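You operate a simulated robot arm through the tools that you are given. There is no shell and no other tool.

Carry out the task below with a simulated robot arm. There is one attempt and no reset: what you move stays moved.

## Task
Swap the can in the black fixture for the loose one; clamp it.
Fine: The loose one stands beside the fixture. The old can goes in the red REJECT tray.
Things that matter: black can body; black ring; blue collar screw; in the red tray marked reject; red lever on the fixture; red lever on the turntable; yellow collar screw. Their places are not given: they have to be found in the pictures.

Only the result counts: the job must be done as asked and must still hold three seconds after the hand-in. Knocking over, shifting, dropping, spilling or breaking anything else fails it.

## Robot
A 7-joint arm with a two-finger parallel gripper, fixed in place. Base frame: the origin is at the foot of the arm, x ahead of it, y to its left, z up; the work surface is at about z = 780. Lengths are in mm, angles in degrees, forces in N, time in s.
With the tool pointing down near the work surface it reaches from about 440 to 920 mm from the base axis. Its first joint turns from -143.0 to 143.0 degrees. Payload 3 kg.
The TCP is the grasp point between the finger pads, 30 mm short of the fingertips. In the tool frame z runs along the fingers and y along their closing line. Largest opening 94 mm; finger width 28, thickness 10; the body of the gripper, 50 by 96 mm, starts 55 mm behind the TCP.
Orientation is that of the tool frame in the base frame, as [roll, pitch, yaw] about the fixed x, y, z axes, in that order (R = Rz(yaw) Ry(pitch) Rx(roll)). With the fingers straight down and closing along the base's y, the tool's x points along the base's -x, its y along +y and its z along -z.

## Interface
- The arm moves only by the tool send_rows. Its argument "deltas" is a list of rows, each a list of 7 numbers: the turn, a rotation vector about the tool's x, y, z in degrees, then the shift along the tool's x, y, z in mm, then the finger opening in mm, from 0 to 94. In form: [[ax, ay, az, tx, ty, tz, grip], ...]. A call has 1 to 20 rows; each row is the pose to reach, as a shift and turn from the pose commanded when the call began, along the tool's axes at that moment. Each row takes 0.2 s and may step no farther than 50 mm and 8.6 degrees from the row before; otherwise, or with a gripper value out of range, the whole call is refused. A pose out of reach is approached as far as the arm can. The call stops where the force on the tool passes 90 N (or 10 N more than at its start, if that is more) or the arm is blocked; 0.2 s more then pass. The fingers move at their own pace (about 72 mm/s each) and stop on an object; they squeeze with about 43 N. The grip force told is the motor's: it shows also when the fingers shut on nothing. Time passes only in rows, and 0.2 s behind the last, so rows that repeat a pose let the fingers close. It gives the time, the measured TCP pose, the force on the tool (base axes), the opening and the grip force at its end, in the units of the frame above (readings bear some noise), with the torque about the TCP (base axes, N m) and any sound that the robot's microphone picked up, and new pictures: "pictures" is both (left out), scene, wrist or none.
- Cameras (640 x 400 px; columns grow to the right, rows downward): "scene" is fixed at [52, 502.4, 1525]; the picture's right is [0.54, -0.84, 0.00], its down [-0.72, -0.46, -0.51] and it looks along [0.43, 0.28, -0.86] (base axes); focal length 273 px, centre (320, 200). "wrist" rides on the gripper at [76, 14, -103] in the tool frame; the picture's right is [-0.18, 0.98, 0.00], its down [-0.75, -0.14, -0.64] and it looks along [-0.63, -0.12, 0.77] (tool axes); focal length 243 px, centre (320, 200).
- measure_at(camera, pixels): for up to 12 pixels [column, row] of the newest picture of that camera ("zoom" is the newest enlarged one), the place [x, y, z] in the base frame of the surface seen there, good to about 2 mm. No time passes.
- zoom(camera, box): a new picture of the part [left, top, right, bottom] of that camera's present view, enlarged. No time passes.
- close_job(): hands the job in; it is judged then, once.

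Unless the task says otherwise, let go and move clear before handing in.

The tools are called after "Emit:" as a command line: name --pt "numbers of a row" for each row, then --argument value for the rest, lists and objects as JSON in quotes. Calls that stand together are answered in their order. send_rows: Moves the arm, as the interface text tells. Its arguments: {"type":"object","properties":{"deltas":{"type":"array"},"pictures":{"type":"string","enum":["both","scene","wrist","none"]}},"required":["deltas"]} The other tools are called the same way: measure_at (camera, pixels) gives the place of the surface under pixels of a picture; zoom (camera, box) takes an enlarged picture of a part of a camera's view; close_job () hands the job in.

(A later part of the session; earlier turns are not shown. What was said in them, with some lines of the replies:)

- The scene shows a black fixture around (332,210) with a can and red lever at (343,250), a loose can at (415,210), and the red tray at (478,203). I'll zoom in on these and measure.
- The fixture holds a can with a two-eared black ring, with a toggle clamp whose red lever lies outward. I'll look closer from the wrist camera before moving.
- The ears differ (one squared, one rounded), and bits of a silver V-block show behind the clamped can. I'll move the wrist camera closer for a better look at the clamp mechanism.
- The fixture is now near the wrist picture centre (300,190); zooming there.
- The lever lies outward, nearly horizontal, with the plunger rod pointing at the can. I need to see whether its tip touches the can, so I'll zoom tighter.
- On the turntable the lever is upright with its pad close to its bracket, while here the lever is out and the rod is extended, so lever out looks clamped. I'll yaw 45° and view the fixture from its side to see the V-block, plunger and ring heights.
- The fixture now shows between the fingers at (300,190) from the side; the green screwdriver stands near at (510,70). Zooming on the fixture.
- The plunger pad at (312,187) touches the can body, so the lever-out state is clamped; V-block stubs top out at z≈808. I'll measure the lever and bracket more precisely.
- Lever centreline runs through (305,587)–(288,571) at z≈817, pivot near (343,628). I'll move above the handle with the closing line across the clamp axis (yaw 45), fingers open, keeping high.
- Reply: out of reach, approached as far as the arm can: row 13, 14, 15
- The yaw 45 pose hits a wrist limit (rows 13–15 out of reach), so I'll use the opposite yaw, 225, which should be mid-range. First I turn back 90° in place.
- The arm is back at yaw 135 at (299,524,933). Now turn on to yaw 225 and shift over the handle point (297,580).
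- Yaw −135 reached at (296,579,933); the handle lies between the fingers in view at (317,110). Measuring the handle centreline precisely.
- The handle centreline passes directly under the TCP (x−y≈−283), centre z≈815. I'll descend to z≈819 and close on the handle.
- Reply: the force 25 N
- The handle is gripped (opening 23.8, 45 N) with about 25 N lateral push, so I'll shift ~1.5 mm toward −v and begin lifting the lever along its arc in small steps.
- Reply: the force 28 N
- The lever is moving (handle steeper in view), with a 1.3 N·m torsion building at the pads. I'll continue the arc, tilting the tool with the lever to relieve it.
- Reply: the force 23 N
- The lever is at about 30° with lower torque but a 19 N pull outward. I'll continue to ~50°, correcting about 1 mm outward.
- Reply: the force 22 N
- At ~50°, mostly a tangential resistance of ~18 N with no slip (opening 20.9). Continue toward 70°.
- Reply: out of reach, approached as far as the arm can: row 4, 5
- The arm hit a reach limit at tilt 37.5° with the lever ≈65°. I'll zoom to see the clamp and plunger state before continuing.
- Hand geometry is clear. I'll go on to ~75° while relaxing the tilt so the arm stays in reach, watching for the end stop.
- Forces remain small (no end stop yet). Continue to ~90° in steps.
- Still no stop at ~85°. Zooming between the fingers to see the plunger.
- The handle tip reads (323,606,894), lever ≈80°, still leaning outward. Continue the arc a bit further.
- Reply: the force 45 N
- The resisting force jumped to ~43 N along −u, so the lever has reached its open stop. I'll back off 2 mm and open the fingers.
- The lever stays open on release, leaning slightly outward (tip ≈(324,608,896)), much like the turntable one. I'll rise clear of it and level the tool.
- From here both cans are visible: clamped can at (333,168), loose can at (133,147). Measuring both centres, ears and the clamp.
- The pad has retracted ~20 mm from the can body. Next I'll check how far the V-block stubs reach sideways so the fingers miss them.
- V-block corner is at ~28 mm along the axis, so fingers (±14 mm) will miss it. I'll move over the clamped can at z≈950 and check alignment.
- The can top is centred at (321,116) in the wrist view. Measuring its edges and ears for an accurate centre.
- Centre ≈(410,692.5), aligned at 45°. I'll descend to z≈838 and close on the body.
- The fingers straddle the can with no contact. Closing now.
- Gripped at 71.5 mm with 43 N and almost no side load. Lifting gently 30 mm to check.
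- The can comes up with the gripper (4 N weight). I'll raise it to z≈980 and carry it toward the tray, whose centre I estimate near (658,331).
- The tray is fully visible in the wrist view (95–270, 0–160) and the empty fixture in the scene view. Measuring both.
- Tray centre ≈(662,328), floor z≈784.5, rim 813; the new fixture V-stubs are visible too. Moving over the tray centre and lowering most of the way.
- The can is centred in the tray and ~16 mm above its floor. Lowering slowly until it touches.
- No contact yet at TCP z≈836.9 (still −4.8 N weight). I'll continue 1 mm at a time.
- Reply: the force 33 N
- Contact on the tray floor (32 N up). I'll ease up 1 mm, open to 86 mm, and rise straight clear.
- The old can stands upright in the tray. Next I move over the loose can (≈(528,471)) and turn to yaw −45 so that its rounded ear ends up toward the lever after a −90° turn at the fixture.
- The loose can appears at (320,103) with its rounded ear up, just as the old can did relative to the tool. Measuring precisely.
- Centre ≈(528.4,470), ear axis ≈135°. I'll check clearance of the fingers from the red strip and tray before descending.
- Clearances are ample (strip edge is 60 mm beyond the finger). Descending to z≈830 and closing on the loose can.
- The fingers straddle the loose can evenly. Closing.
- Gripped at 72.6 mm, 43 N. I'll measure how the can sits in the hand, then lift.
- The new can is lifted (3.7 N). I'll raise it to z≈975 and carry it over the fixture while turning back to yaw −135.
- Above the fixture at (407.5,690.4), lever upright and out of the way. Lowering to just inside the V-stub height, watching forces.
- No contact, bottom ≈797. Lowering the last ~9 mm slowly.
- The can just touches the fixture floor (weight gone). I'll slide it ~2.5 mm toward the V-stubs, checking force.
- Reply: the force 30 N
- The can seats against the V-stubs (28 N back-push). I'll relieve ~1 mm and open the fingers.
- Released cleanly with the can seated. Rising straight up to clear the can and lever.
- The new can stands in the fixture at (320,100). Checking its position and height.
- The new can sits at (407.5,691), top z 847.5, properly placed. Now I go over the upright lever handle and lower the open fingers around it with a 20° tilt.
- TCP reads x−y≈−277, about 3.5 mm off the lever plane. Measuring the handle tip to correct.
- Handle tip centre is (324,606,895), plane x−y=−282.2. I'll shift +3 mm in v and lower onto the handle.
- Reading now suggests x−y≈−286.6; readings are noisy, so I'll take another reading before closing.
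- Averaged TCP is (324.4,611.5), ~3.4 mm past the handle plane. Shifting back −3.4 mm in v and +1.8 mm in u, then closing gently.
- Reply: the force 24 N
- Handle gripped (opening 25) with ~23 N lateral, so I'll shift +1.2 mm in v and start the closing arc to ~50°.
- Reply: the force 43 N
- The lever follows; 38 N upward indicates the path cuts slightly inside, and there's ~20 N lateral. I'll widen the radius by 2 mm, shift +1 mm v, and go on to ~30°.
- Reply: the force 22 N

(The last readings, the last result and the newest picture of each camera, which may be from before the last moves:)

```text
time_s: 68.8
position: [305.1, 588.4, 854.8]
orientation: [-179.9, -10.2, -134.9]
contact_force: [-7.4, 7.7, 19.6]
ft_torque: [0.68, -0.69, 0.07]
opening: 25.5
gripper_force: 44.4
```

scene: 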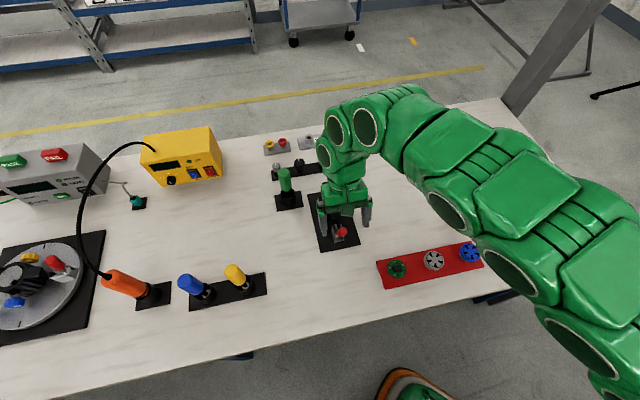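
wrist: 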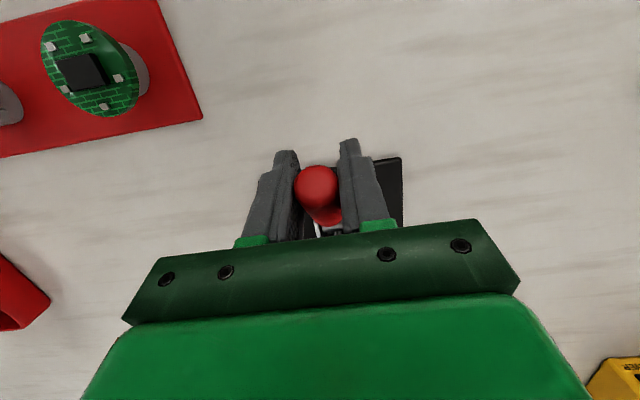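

Forces are lower now. Continuing to ~15°.

Emit:
send_rows --pt "0 -1.5 0 2.4 0.5 5.3 5" --pt "0 -3 0 4.3 0.5 10.8 5" --pt "0 -4.5 0 5.6 0.5 16.5 5" --pt "0 -4.5 0 5.6 0.5 16.5 5" --pictures "both"

```text
time_s: 69.8
position: [298.6, 583.1, 839.0]
orientation: [-179.9, -5.6, -135.1]
contact_force: [6.2, -8.8, 16.7]
ft_torque: [0.76, -0.66, -0.05]
opening: 25.8
gripper_force: 44.7
```

scene: 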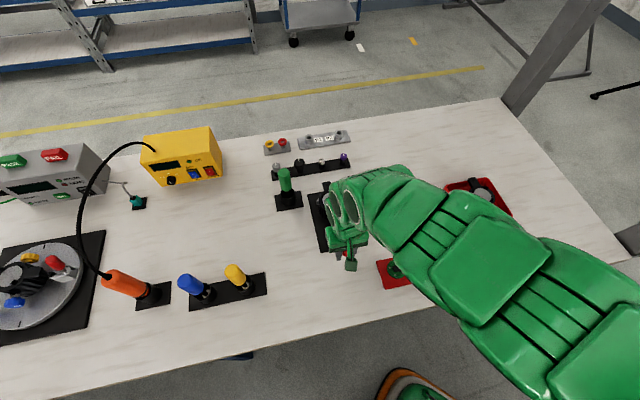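
wrist: 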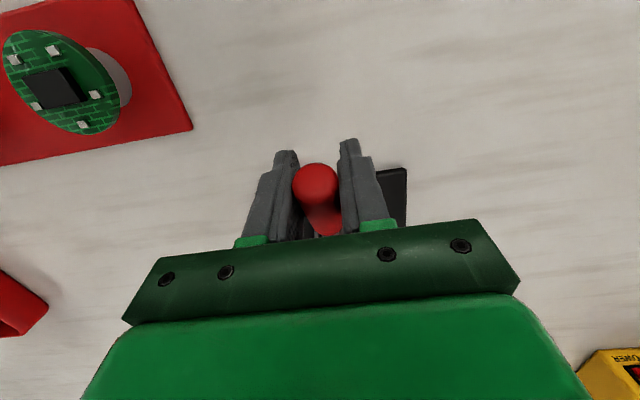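

Forces stay modest (17 N up). Continuing to ~10°.

Emit:
send_rows --pt "0 -1.5 0 1.4 -0.5 5.6 5" --pt "0 -3 0 2.2 -0.5 11.4 5" --pt "0 -3 0 2.2 -0.5 11.4 5" --pictures "wrist"

```text
time_s: 70.6
position: [296.2, 578.8, 827.7]
orientation: [180.0, -2.6, -135.0]
contact_force: [7.1, -0.2, 15.1]
ft_torque: [0.75, -0.7, -0.09]
opening: 25.4
gripper_force: 45.2
```

wrist: 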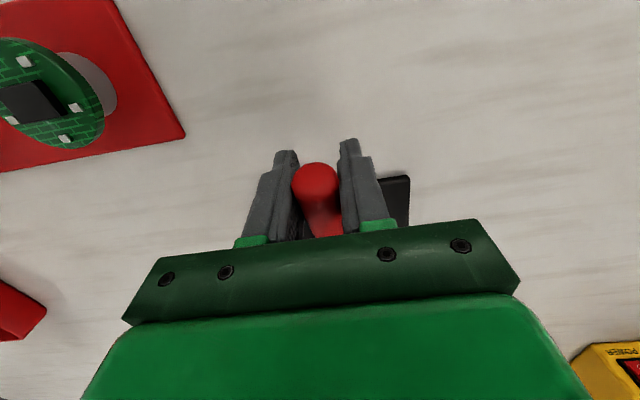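

Let me measure the handle tip to get the true lever angle.

Emit:
measure_at --camera "wrist" --pixels '[[316, 170], [316, 178], [317, 190], [320, 205], [325, 225]]'

Emit:
zoom --camera "wrist" --box '[250, 110, 400, 250]'

Emit:
zoom --camera "scene" --box '[310, 190, 380, 280]'

```text
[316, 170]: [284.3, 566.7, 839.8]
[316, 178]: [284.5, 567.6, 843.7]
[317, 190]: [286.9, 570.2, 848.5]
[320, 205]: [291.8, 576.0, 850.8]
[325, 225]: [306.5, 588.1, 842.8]
```

```text
2.86 times, centred on (325, 180) of wrist
```

zoom: 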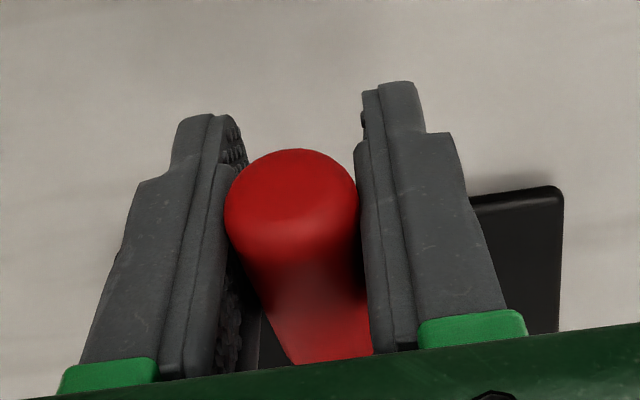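

```text
4.44 times, centred on (345, 235) of scene
```

zoom: 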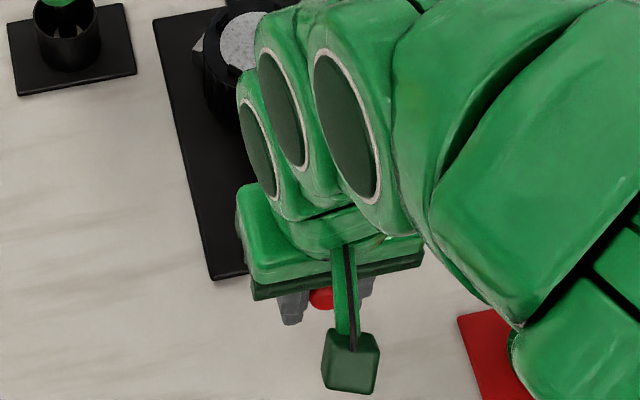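

The handle actually sits at ~21°, about 9 mm above the TCP in the pads, so the fingertips would hit the table first. I'll open, move up 15 mm, tilt to 12°, and regrip with the handle lower in the pads.

Emit:
send_rows --pt "0 0 0 0 0 0 35" --pt "0 0 0 0 0 0 50" --pt "0 0 0 0 0 0 50" --pt "0 4 0 -1.5 0 -7 50" --pt "0 9.4 0 -3.6 0 -15 50" --pt "0 9.4 0 -3.6 0 -15 50" --pictures "wrist"

```text
time_s: 72.0
position: [300.5, 582.1, 842.0]
orientation: [180.0, -12.2, -135.1]
contact_force: [-0.3, -0.5, -0.4]
ft_torque: [-0.01, -0.02, -0.01]
opening: 50.1
gripper_force: 0.1
```

wrist: 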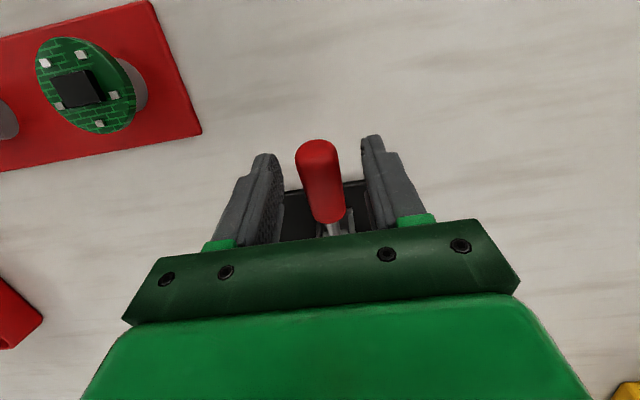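

The lever stays where it was left. Measuring its present angle.

Emit:
measure_at --camera "wrist" --pixels '[[315, 148], [317, 160], [319, 175], [322, 190], [325, 205], [328, 217], [333, 230], [352, 215]]'

Emit:
zoom --camera "wrist" --box '[230, 110, 420, 250]'

```text
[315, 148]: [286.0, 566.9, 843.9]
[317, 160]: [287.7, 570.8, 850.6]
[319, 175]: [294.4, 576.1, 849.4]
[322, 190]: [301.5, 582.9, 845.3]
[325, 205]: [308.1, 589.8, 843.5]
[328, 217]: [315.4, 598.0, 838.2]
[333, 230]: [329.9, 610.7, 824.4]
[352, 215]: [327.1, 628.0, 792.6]
```

```text
2.86 times, centred on (325, 180) of wrist
```

zoom: 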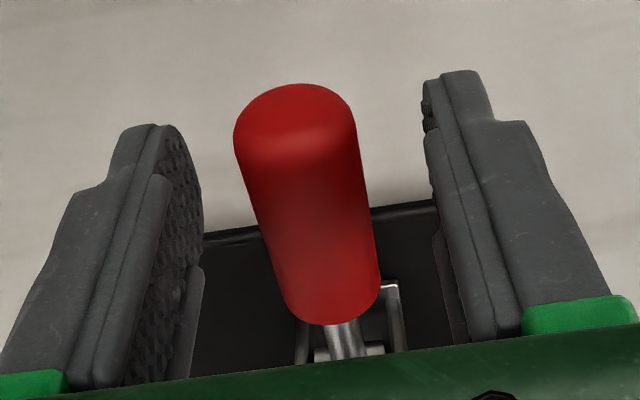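

Lever is at ~20°, handle centre ~7 mm below TCP: good grip location. Close and continue to ~10°.

Emit:
send_rows --pt "0 0 0 0 0 0 25" --pt "0 0 0 0 0 0 10" --pt "0 0 0 0 0 0 5" --pt "0 0 0 0 0 0 5" --pt "0 -3 0 0.9 0 5.5 5" --pt "0 -6 0 1.3 0 11.1 5" --pt "0 -6 0 1.3 0 11.1 5" --pictures "wrist"

```text
time_s: 73.6
position: [297.7, 580.3, 833.3]
orientation: [180.0, -5.9, -135.1]
contact_force: [3.6, 1.2, 5.8]
ft_torque: [0.33, -0.35, 0.0]
opening: 22.7
gripper_force: 45.1
```

wrist: 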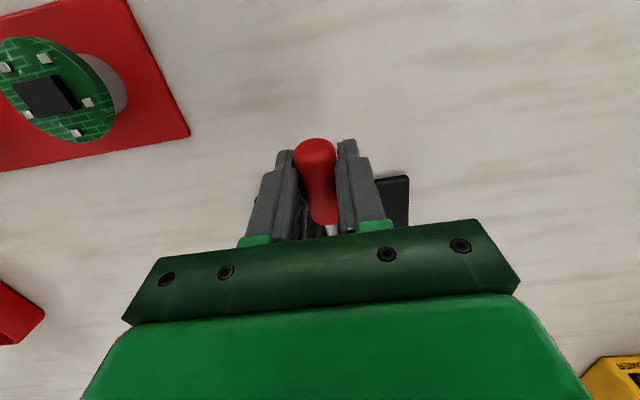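

Forces are small. Continuing to 5° then 0°.

Emit:
send_rows --pt "0 -1.5 0 0.3 0 2.8 5" --pt "0 -3 0 0.5 0 5.6 5" --pt "0 -4.5 0 0.5 0 8.3 5" --pt "0 -6 0 0.5 0 11.1 5" --pt "0 -6 0 0.5 0 11.1 5" --pictures "wrist"

```text
time_s: 74.8
position: [295.6, 578.9, 822.9]
orientation: [179.9, 0.0, -135.0]
contact_force: [4.0, -22.1, 43.7]
ft_torque: [0.41, -0.58, -0.16]
opening: 21.1
gripper_force: 45.0
```

wrist: 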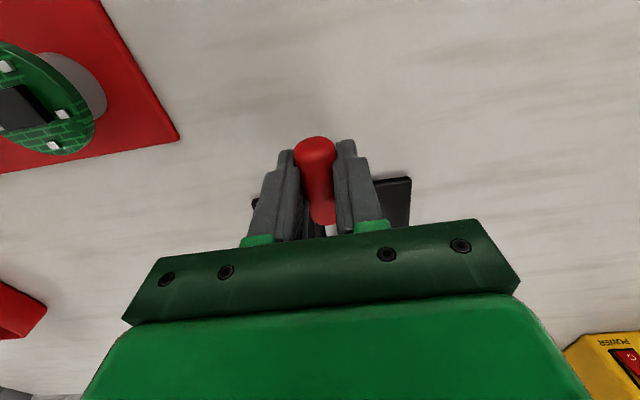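

Resistance rose to 44 N upward near the end. Measuring the handle to see how far it is from the original closed position (top z≈824–826).

Emit:
measure_at --camera "wrist" --pixels '[[314, 145], [316, 158], [318, 175], [321, 195], [323, 212], [330, 230]]'

Emit:
zoom --camera "wrist" --box '[240, 110, 410, 250]'

```text
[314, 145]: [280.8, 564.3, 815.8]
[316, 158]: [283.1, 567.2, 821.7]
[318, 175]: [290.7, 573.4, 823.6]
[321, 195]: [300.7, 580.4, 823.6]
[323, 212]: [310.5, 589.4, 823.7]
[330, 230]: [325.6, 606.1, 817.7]
```

```text
2.86 times, centred on (325, 180) of wrist
```

zoom: 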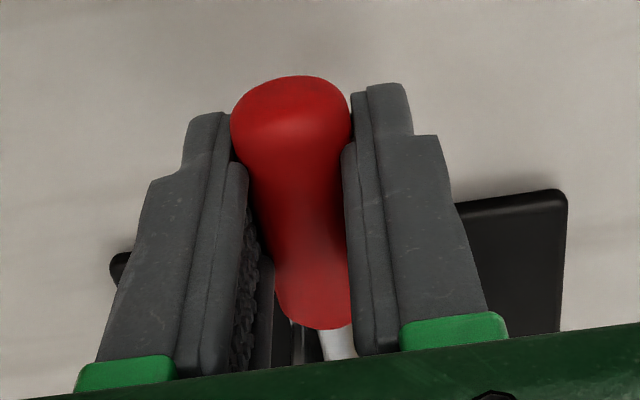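

The handle top is flat at z≈823.6, matching the original closed pose. I'll press 1 mm more to be sure it's at its stop, then relieve.

Emit:
send_rows --pt "0 0 0 0 0 0.7 5" --pt "0 0 0 0 0 1.4 5" --pt "0 0 0 0 0 1.4 5" --pictures "none"

```text
time_s: 75.6
position: [296.2, 578.6, 822.5]
orientation: [180.0, 0.0, -135.0]
contact_force: [8.7, -38.9, 79.6]
ft_torque: [0.52, -1.16, -0.28]
opening: 21.3
gripper_force: 44.8
```

The lever doesn't move under 80 N, so it's at its closed stop. Relieving the load and opening the fingers.

Emit:
send_rows --pt "0 0 0 0 -0.5 -1.5 5" --pt "0 0 0 0.5 -1 -2.7 5" --pt "0 0 0 0.5 -1 -2.7 25" --pt "0 0 0 0.5 -1 -2.7 40" --pt "0 0 0 0.5 -1 -2.7 60" --pt "0 0 0 0.5 -1 -2.7 60" --pictures "both"

```text
time_s: 77.0
position: [295.3, 578.4, 824.4]
orientation: [-179.9, -0.1, -135.0]
contact_force: [-0.2, -0.7, -0.2]
ft_torque: [0.04, 0.01, 0.01]
opening: 60.0
gripper_force: 0.0
```

scene: 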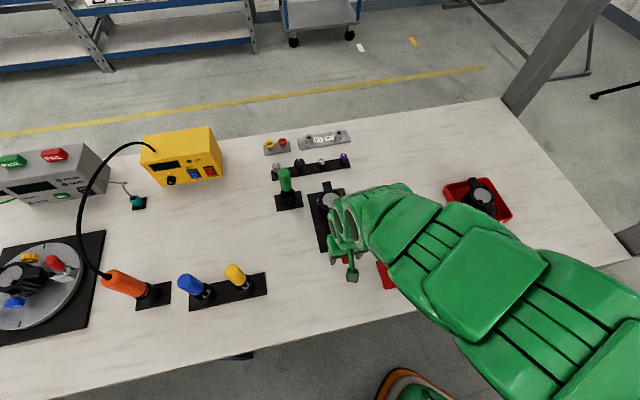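
wrist: 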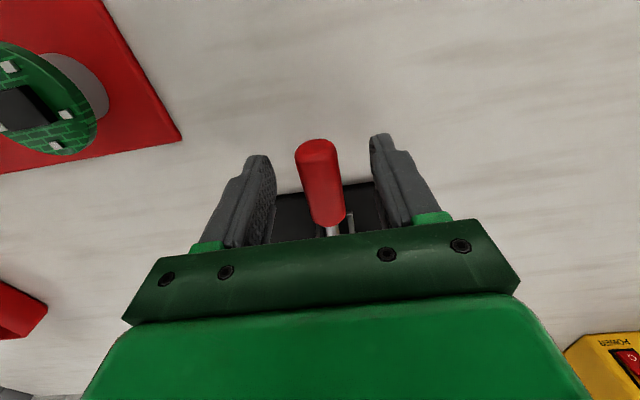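

Released. Checking whether the lever stayed down.

Emit:
measure_at --camera "wrist" --pixels '[[315, 148], [317, 160], [319, 175], [322, 190], [325, 205], [328, 217], [333, 230]]'

```text
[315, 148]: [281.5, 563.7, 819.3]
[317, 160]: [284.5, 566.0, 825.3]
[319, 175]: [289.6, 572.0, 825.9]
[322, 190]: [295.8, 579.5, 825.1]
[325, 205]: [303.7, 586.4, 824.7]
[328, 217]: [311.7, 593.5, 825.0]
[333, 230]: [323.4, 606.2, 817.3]
```

The lever stayed flat (top z≈825). Now I rise clear and swing to the side-view pose to verify the plunger contact.

Emit:
send_rows --pt "0 0 0 0 0 -10 70" --pt "0 0 0 0 0 -35 94" --pt "0 0 0 0 0 -70 94" --pt "0 0 0 0 0 -105 94" --pt "0 0 0 0 0 -135 94" --pt "0 0 0 0 0 -135 94" --pictures "both"

```text
time_s: 78.4
position: [295.4, 577.4, 960.6]
orientation: [-180.0, 0.0, -134.9]
contact_force: [0.0, 0.0, 0.0]
ft_torque: [-0.03, -0.03, 0.01]
opening: 93.9
gripper_force: 0.0
```

scene: 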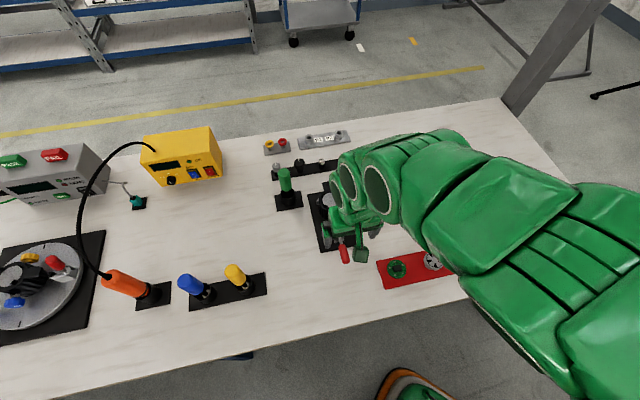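
wrist: 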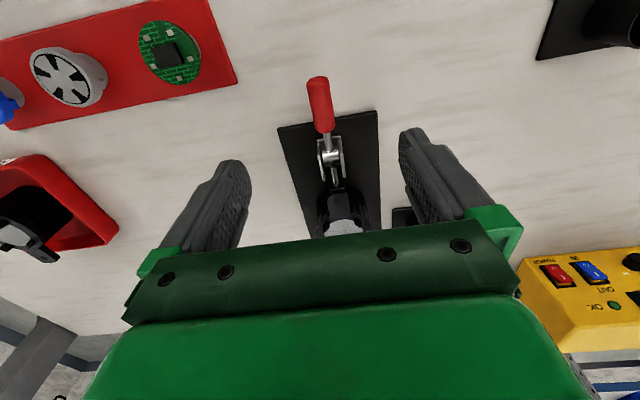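

Now swinging to the side view at yaw 135 to inspect the clamp.

Emit:
send_rows --pt "0 0 8 -12 7 0 94" --pt "0 0 16 -24 14 0 94" --pt "0 0 24 -36 21 0 94" --pt "0 0 32 -48 28 0 94" --pt "0 0 40 -62 35 0 94" --pt "0 0 48 -76 42 3 94" --pt "0 0 56 -90 50 8 94" --pt "0 0 64 -104 58 14 94" --pt "0 0 72 -118 66 20 94" --pt "0 0 80 -132 74 26 94" --pt "0 0 86 -143 80 33 94" --pt "0 0 90 -143 80 33 94" --pt "0 0 90 -143 80 33 94" --pictures "both"

```text
time_s: 81.2
position: [340.9, 735.2, 925.1]
orientation: [-179.9, 0.0, 134.9]
contact_force: [-0.3, 0.2, -0.8]
ft_torque: [0.03, 0.0, -0.01]
opening: 93.7
gripper_force: 0.1
```

scene: 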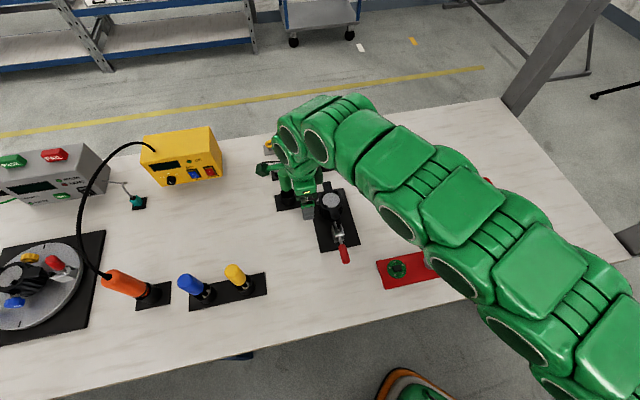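
wrist: 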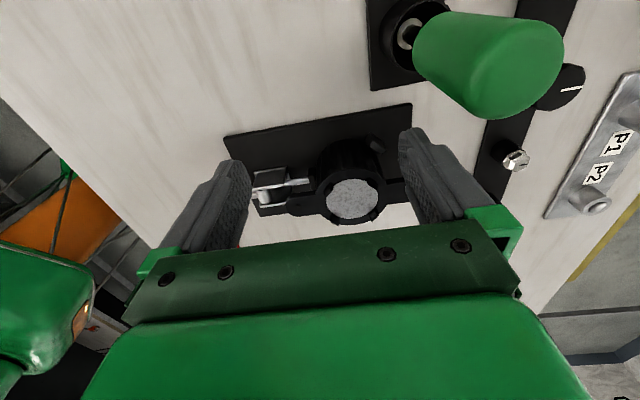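

Emit:
zoom --camera "wrist" --box '[240, 120, 410, 230]'

Emit:
zoom --camera "scene" --box '[310, 180, 370, 270]'

Emit:
measure_at --camera "wrist" --pixels '[[352, 200], [326, 202], [378, 198], [310, 182], [304, 183], [350, 180], [352, 220], [300, 207], [380, 145]]'

Emit:
measure_at --camera "scene" --pixels '[[331, 202], [345, 255], [342, 247], [328, 188], [334, 214]]'

```text
3.64 times, centred on (325, 175) of wrist
```

zoom: 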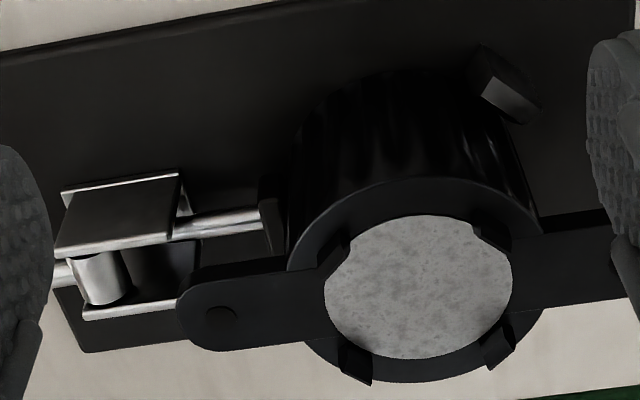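

```text
4.44 times, centred on (340, 225) of scene
```

zoom: 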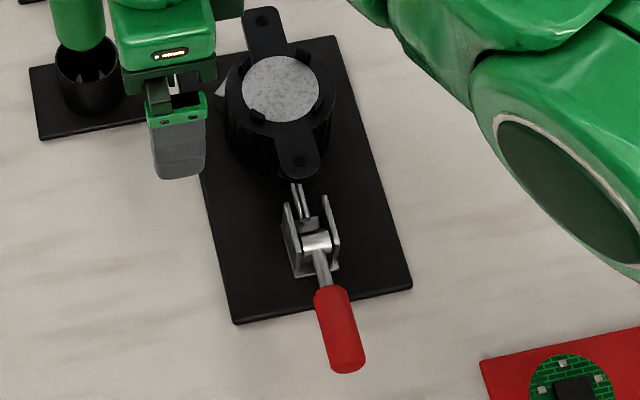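

```text
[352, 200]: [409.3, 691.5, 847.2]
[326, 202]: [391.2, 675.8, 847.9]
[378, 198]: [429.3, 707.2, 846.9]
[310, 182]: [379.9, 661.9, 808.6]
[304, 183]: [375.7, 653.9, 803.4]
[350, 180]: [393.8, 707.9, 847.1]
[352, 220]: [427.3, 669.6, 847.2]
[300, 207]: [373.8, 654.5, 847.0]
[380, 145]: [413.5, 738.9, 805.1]
```

```text
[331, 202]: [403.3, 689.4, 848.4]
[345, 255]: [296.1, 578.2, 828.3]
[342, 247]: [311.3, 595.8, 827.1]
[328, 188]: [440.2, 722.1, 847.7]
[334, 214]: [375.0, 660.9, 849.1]
```

The plunger pad again bears on the can body at (310,182), the can centre (≈(410,691.5)) matches the old one's place, and the lever is flat. I'll raise the hand clear and take a final look.

Emit:
send_rows --pt "0 0 0 0 0 -30 94" --pt "0 0 0 0 0 -65 94" --pt "0 0 0 0 0 -100 94" --pt "0 0 0 0 -30 -130 94" --pt "0 0 0 0 -70 -150 94" --pt "0 0 0 0 -110 -160 94" --pt "0 0 0 0 -150 -160 94" --pt "0 0 0 0 -190 -160 94" --pt "0 0 0 0 -190 -160 94" --pictures "both"

```text
time_s: 83.2
position: [207.0, 603.0, 1084.7]
orientation: [-179.9, 0.0, 135.0]
contact_force: [0.0, 0.2, -0.7]
ft_torque: [-0.03, -0.02, 0.0]
opening: 94.3
gripper_force: 0.0
```

scene: 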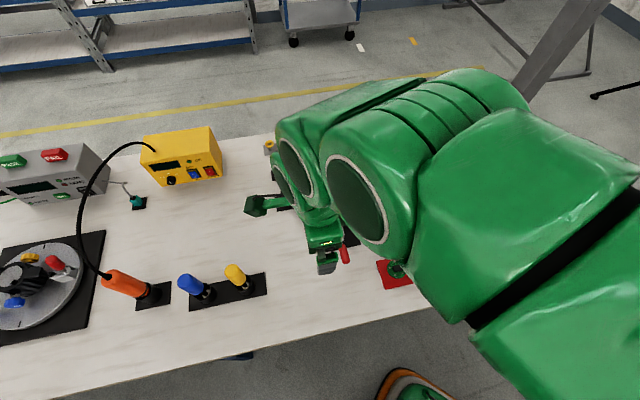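
wrist: 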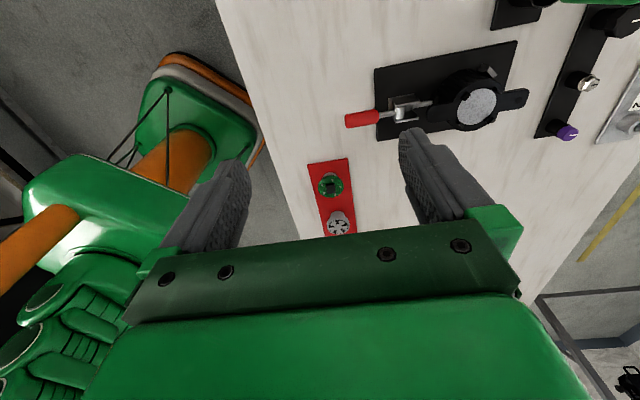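

The hand is clear; the fixture at (460,95) shows the new can clamped with the lever down. A final zoom before handing in.

Emit:
zoom --camera "wrist" --box '[330, 30, 540, 160]'

Emit:
send_rows --pt "0 0 0 0 0 0 94" --pt "0 0 0 -30 0 0 94" --pt "0 0 0 -70 0 0 94" --pt "0 0 0 -110 0 0 94" --pt "0 0 0 -150 0 0 94" --pt "0 0 0 -190 0 0 94" --pt "0 0 0 -230 0 0 94" --pt "0 0 0 -230 0 0 94" --pictures "both"

```text
3.05 times, centred on (435, 95) of wrist
```

zoom: 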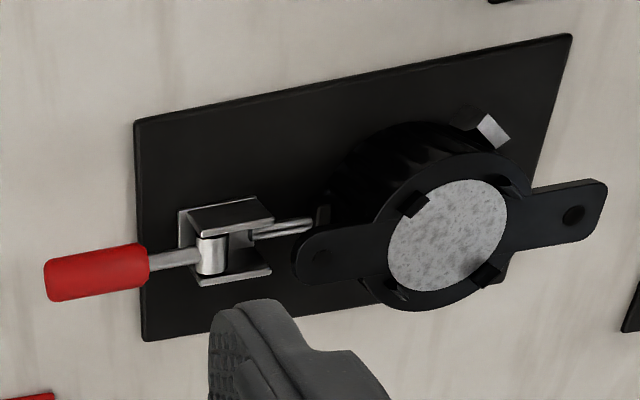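

```text
time_s: 85.0
position: [369.2, 437.3, 1085.2]
orientation: [-180.0, 0.0, 135.0]
contact_force: [-0.3, 0.4, -0.1]
ft_torque: [-0.01, 0.01, -0.05]
opening: 93.8
gripper_force: 0.2
```

scene: 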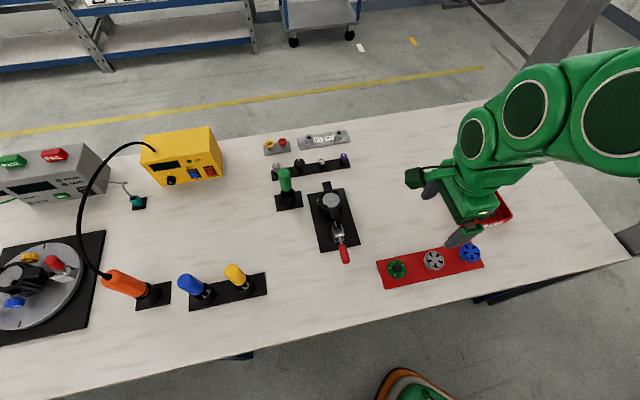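
wrist: 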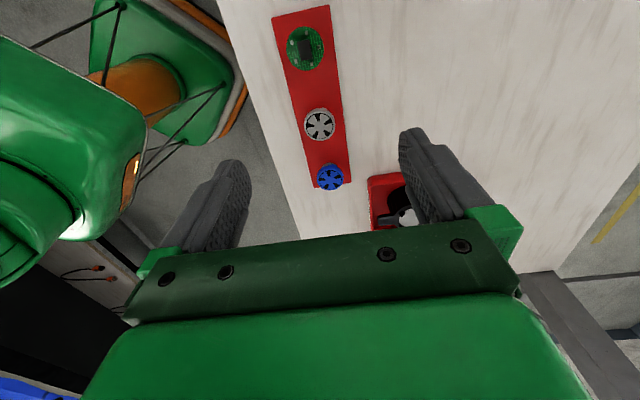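

The scene shows the new can clamped in the fixture (331,200), the lever down at (343,252), the old can in the red tray, and everything else unmoved. The arm is clear, so I'm handing in.

Emit:
close_job

```text
The job is handed in.
```

The swap is done and handed in: the loose can is now clamped in the black fixture and the old can stands upright in the red REJECT tray.

- **New can:** it sits against the V-stubs, within about 1 mm of where the old can was. Its rounded ear faces the lever, as on the old one.
- **Clamp:** the red lever is back flat in its original closed position and did not move under about 80 N. The plunger pad rests against the can body.
- **Old can:** it was last clearly seen upright in the middle of the tray. In the final pictures the gripper partly hid it.

I saw nothing else on the bench moved or knocked over. The arm was open and clear at hand-in, and I have not seen the judged result.
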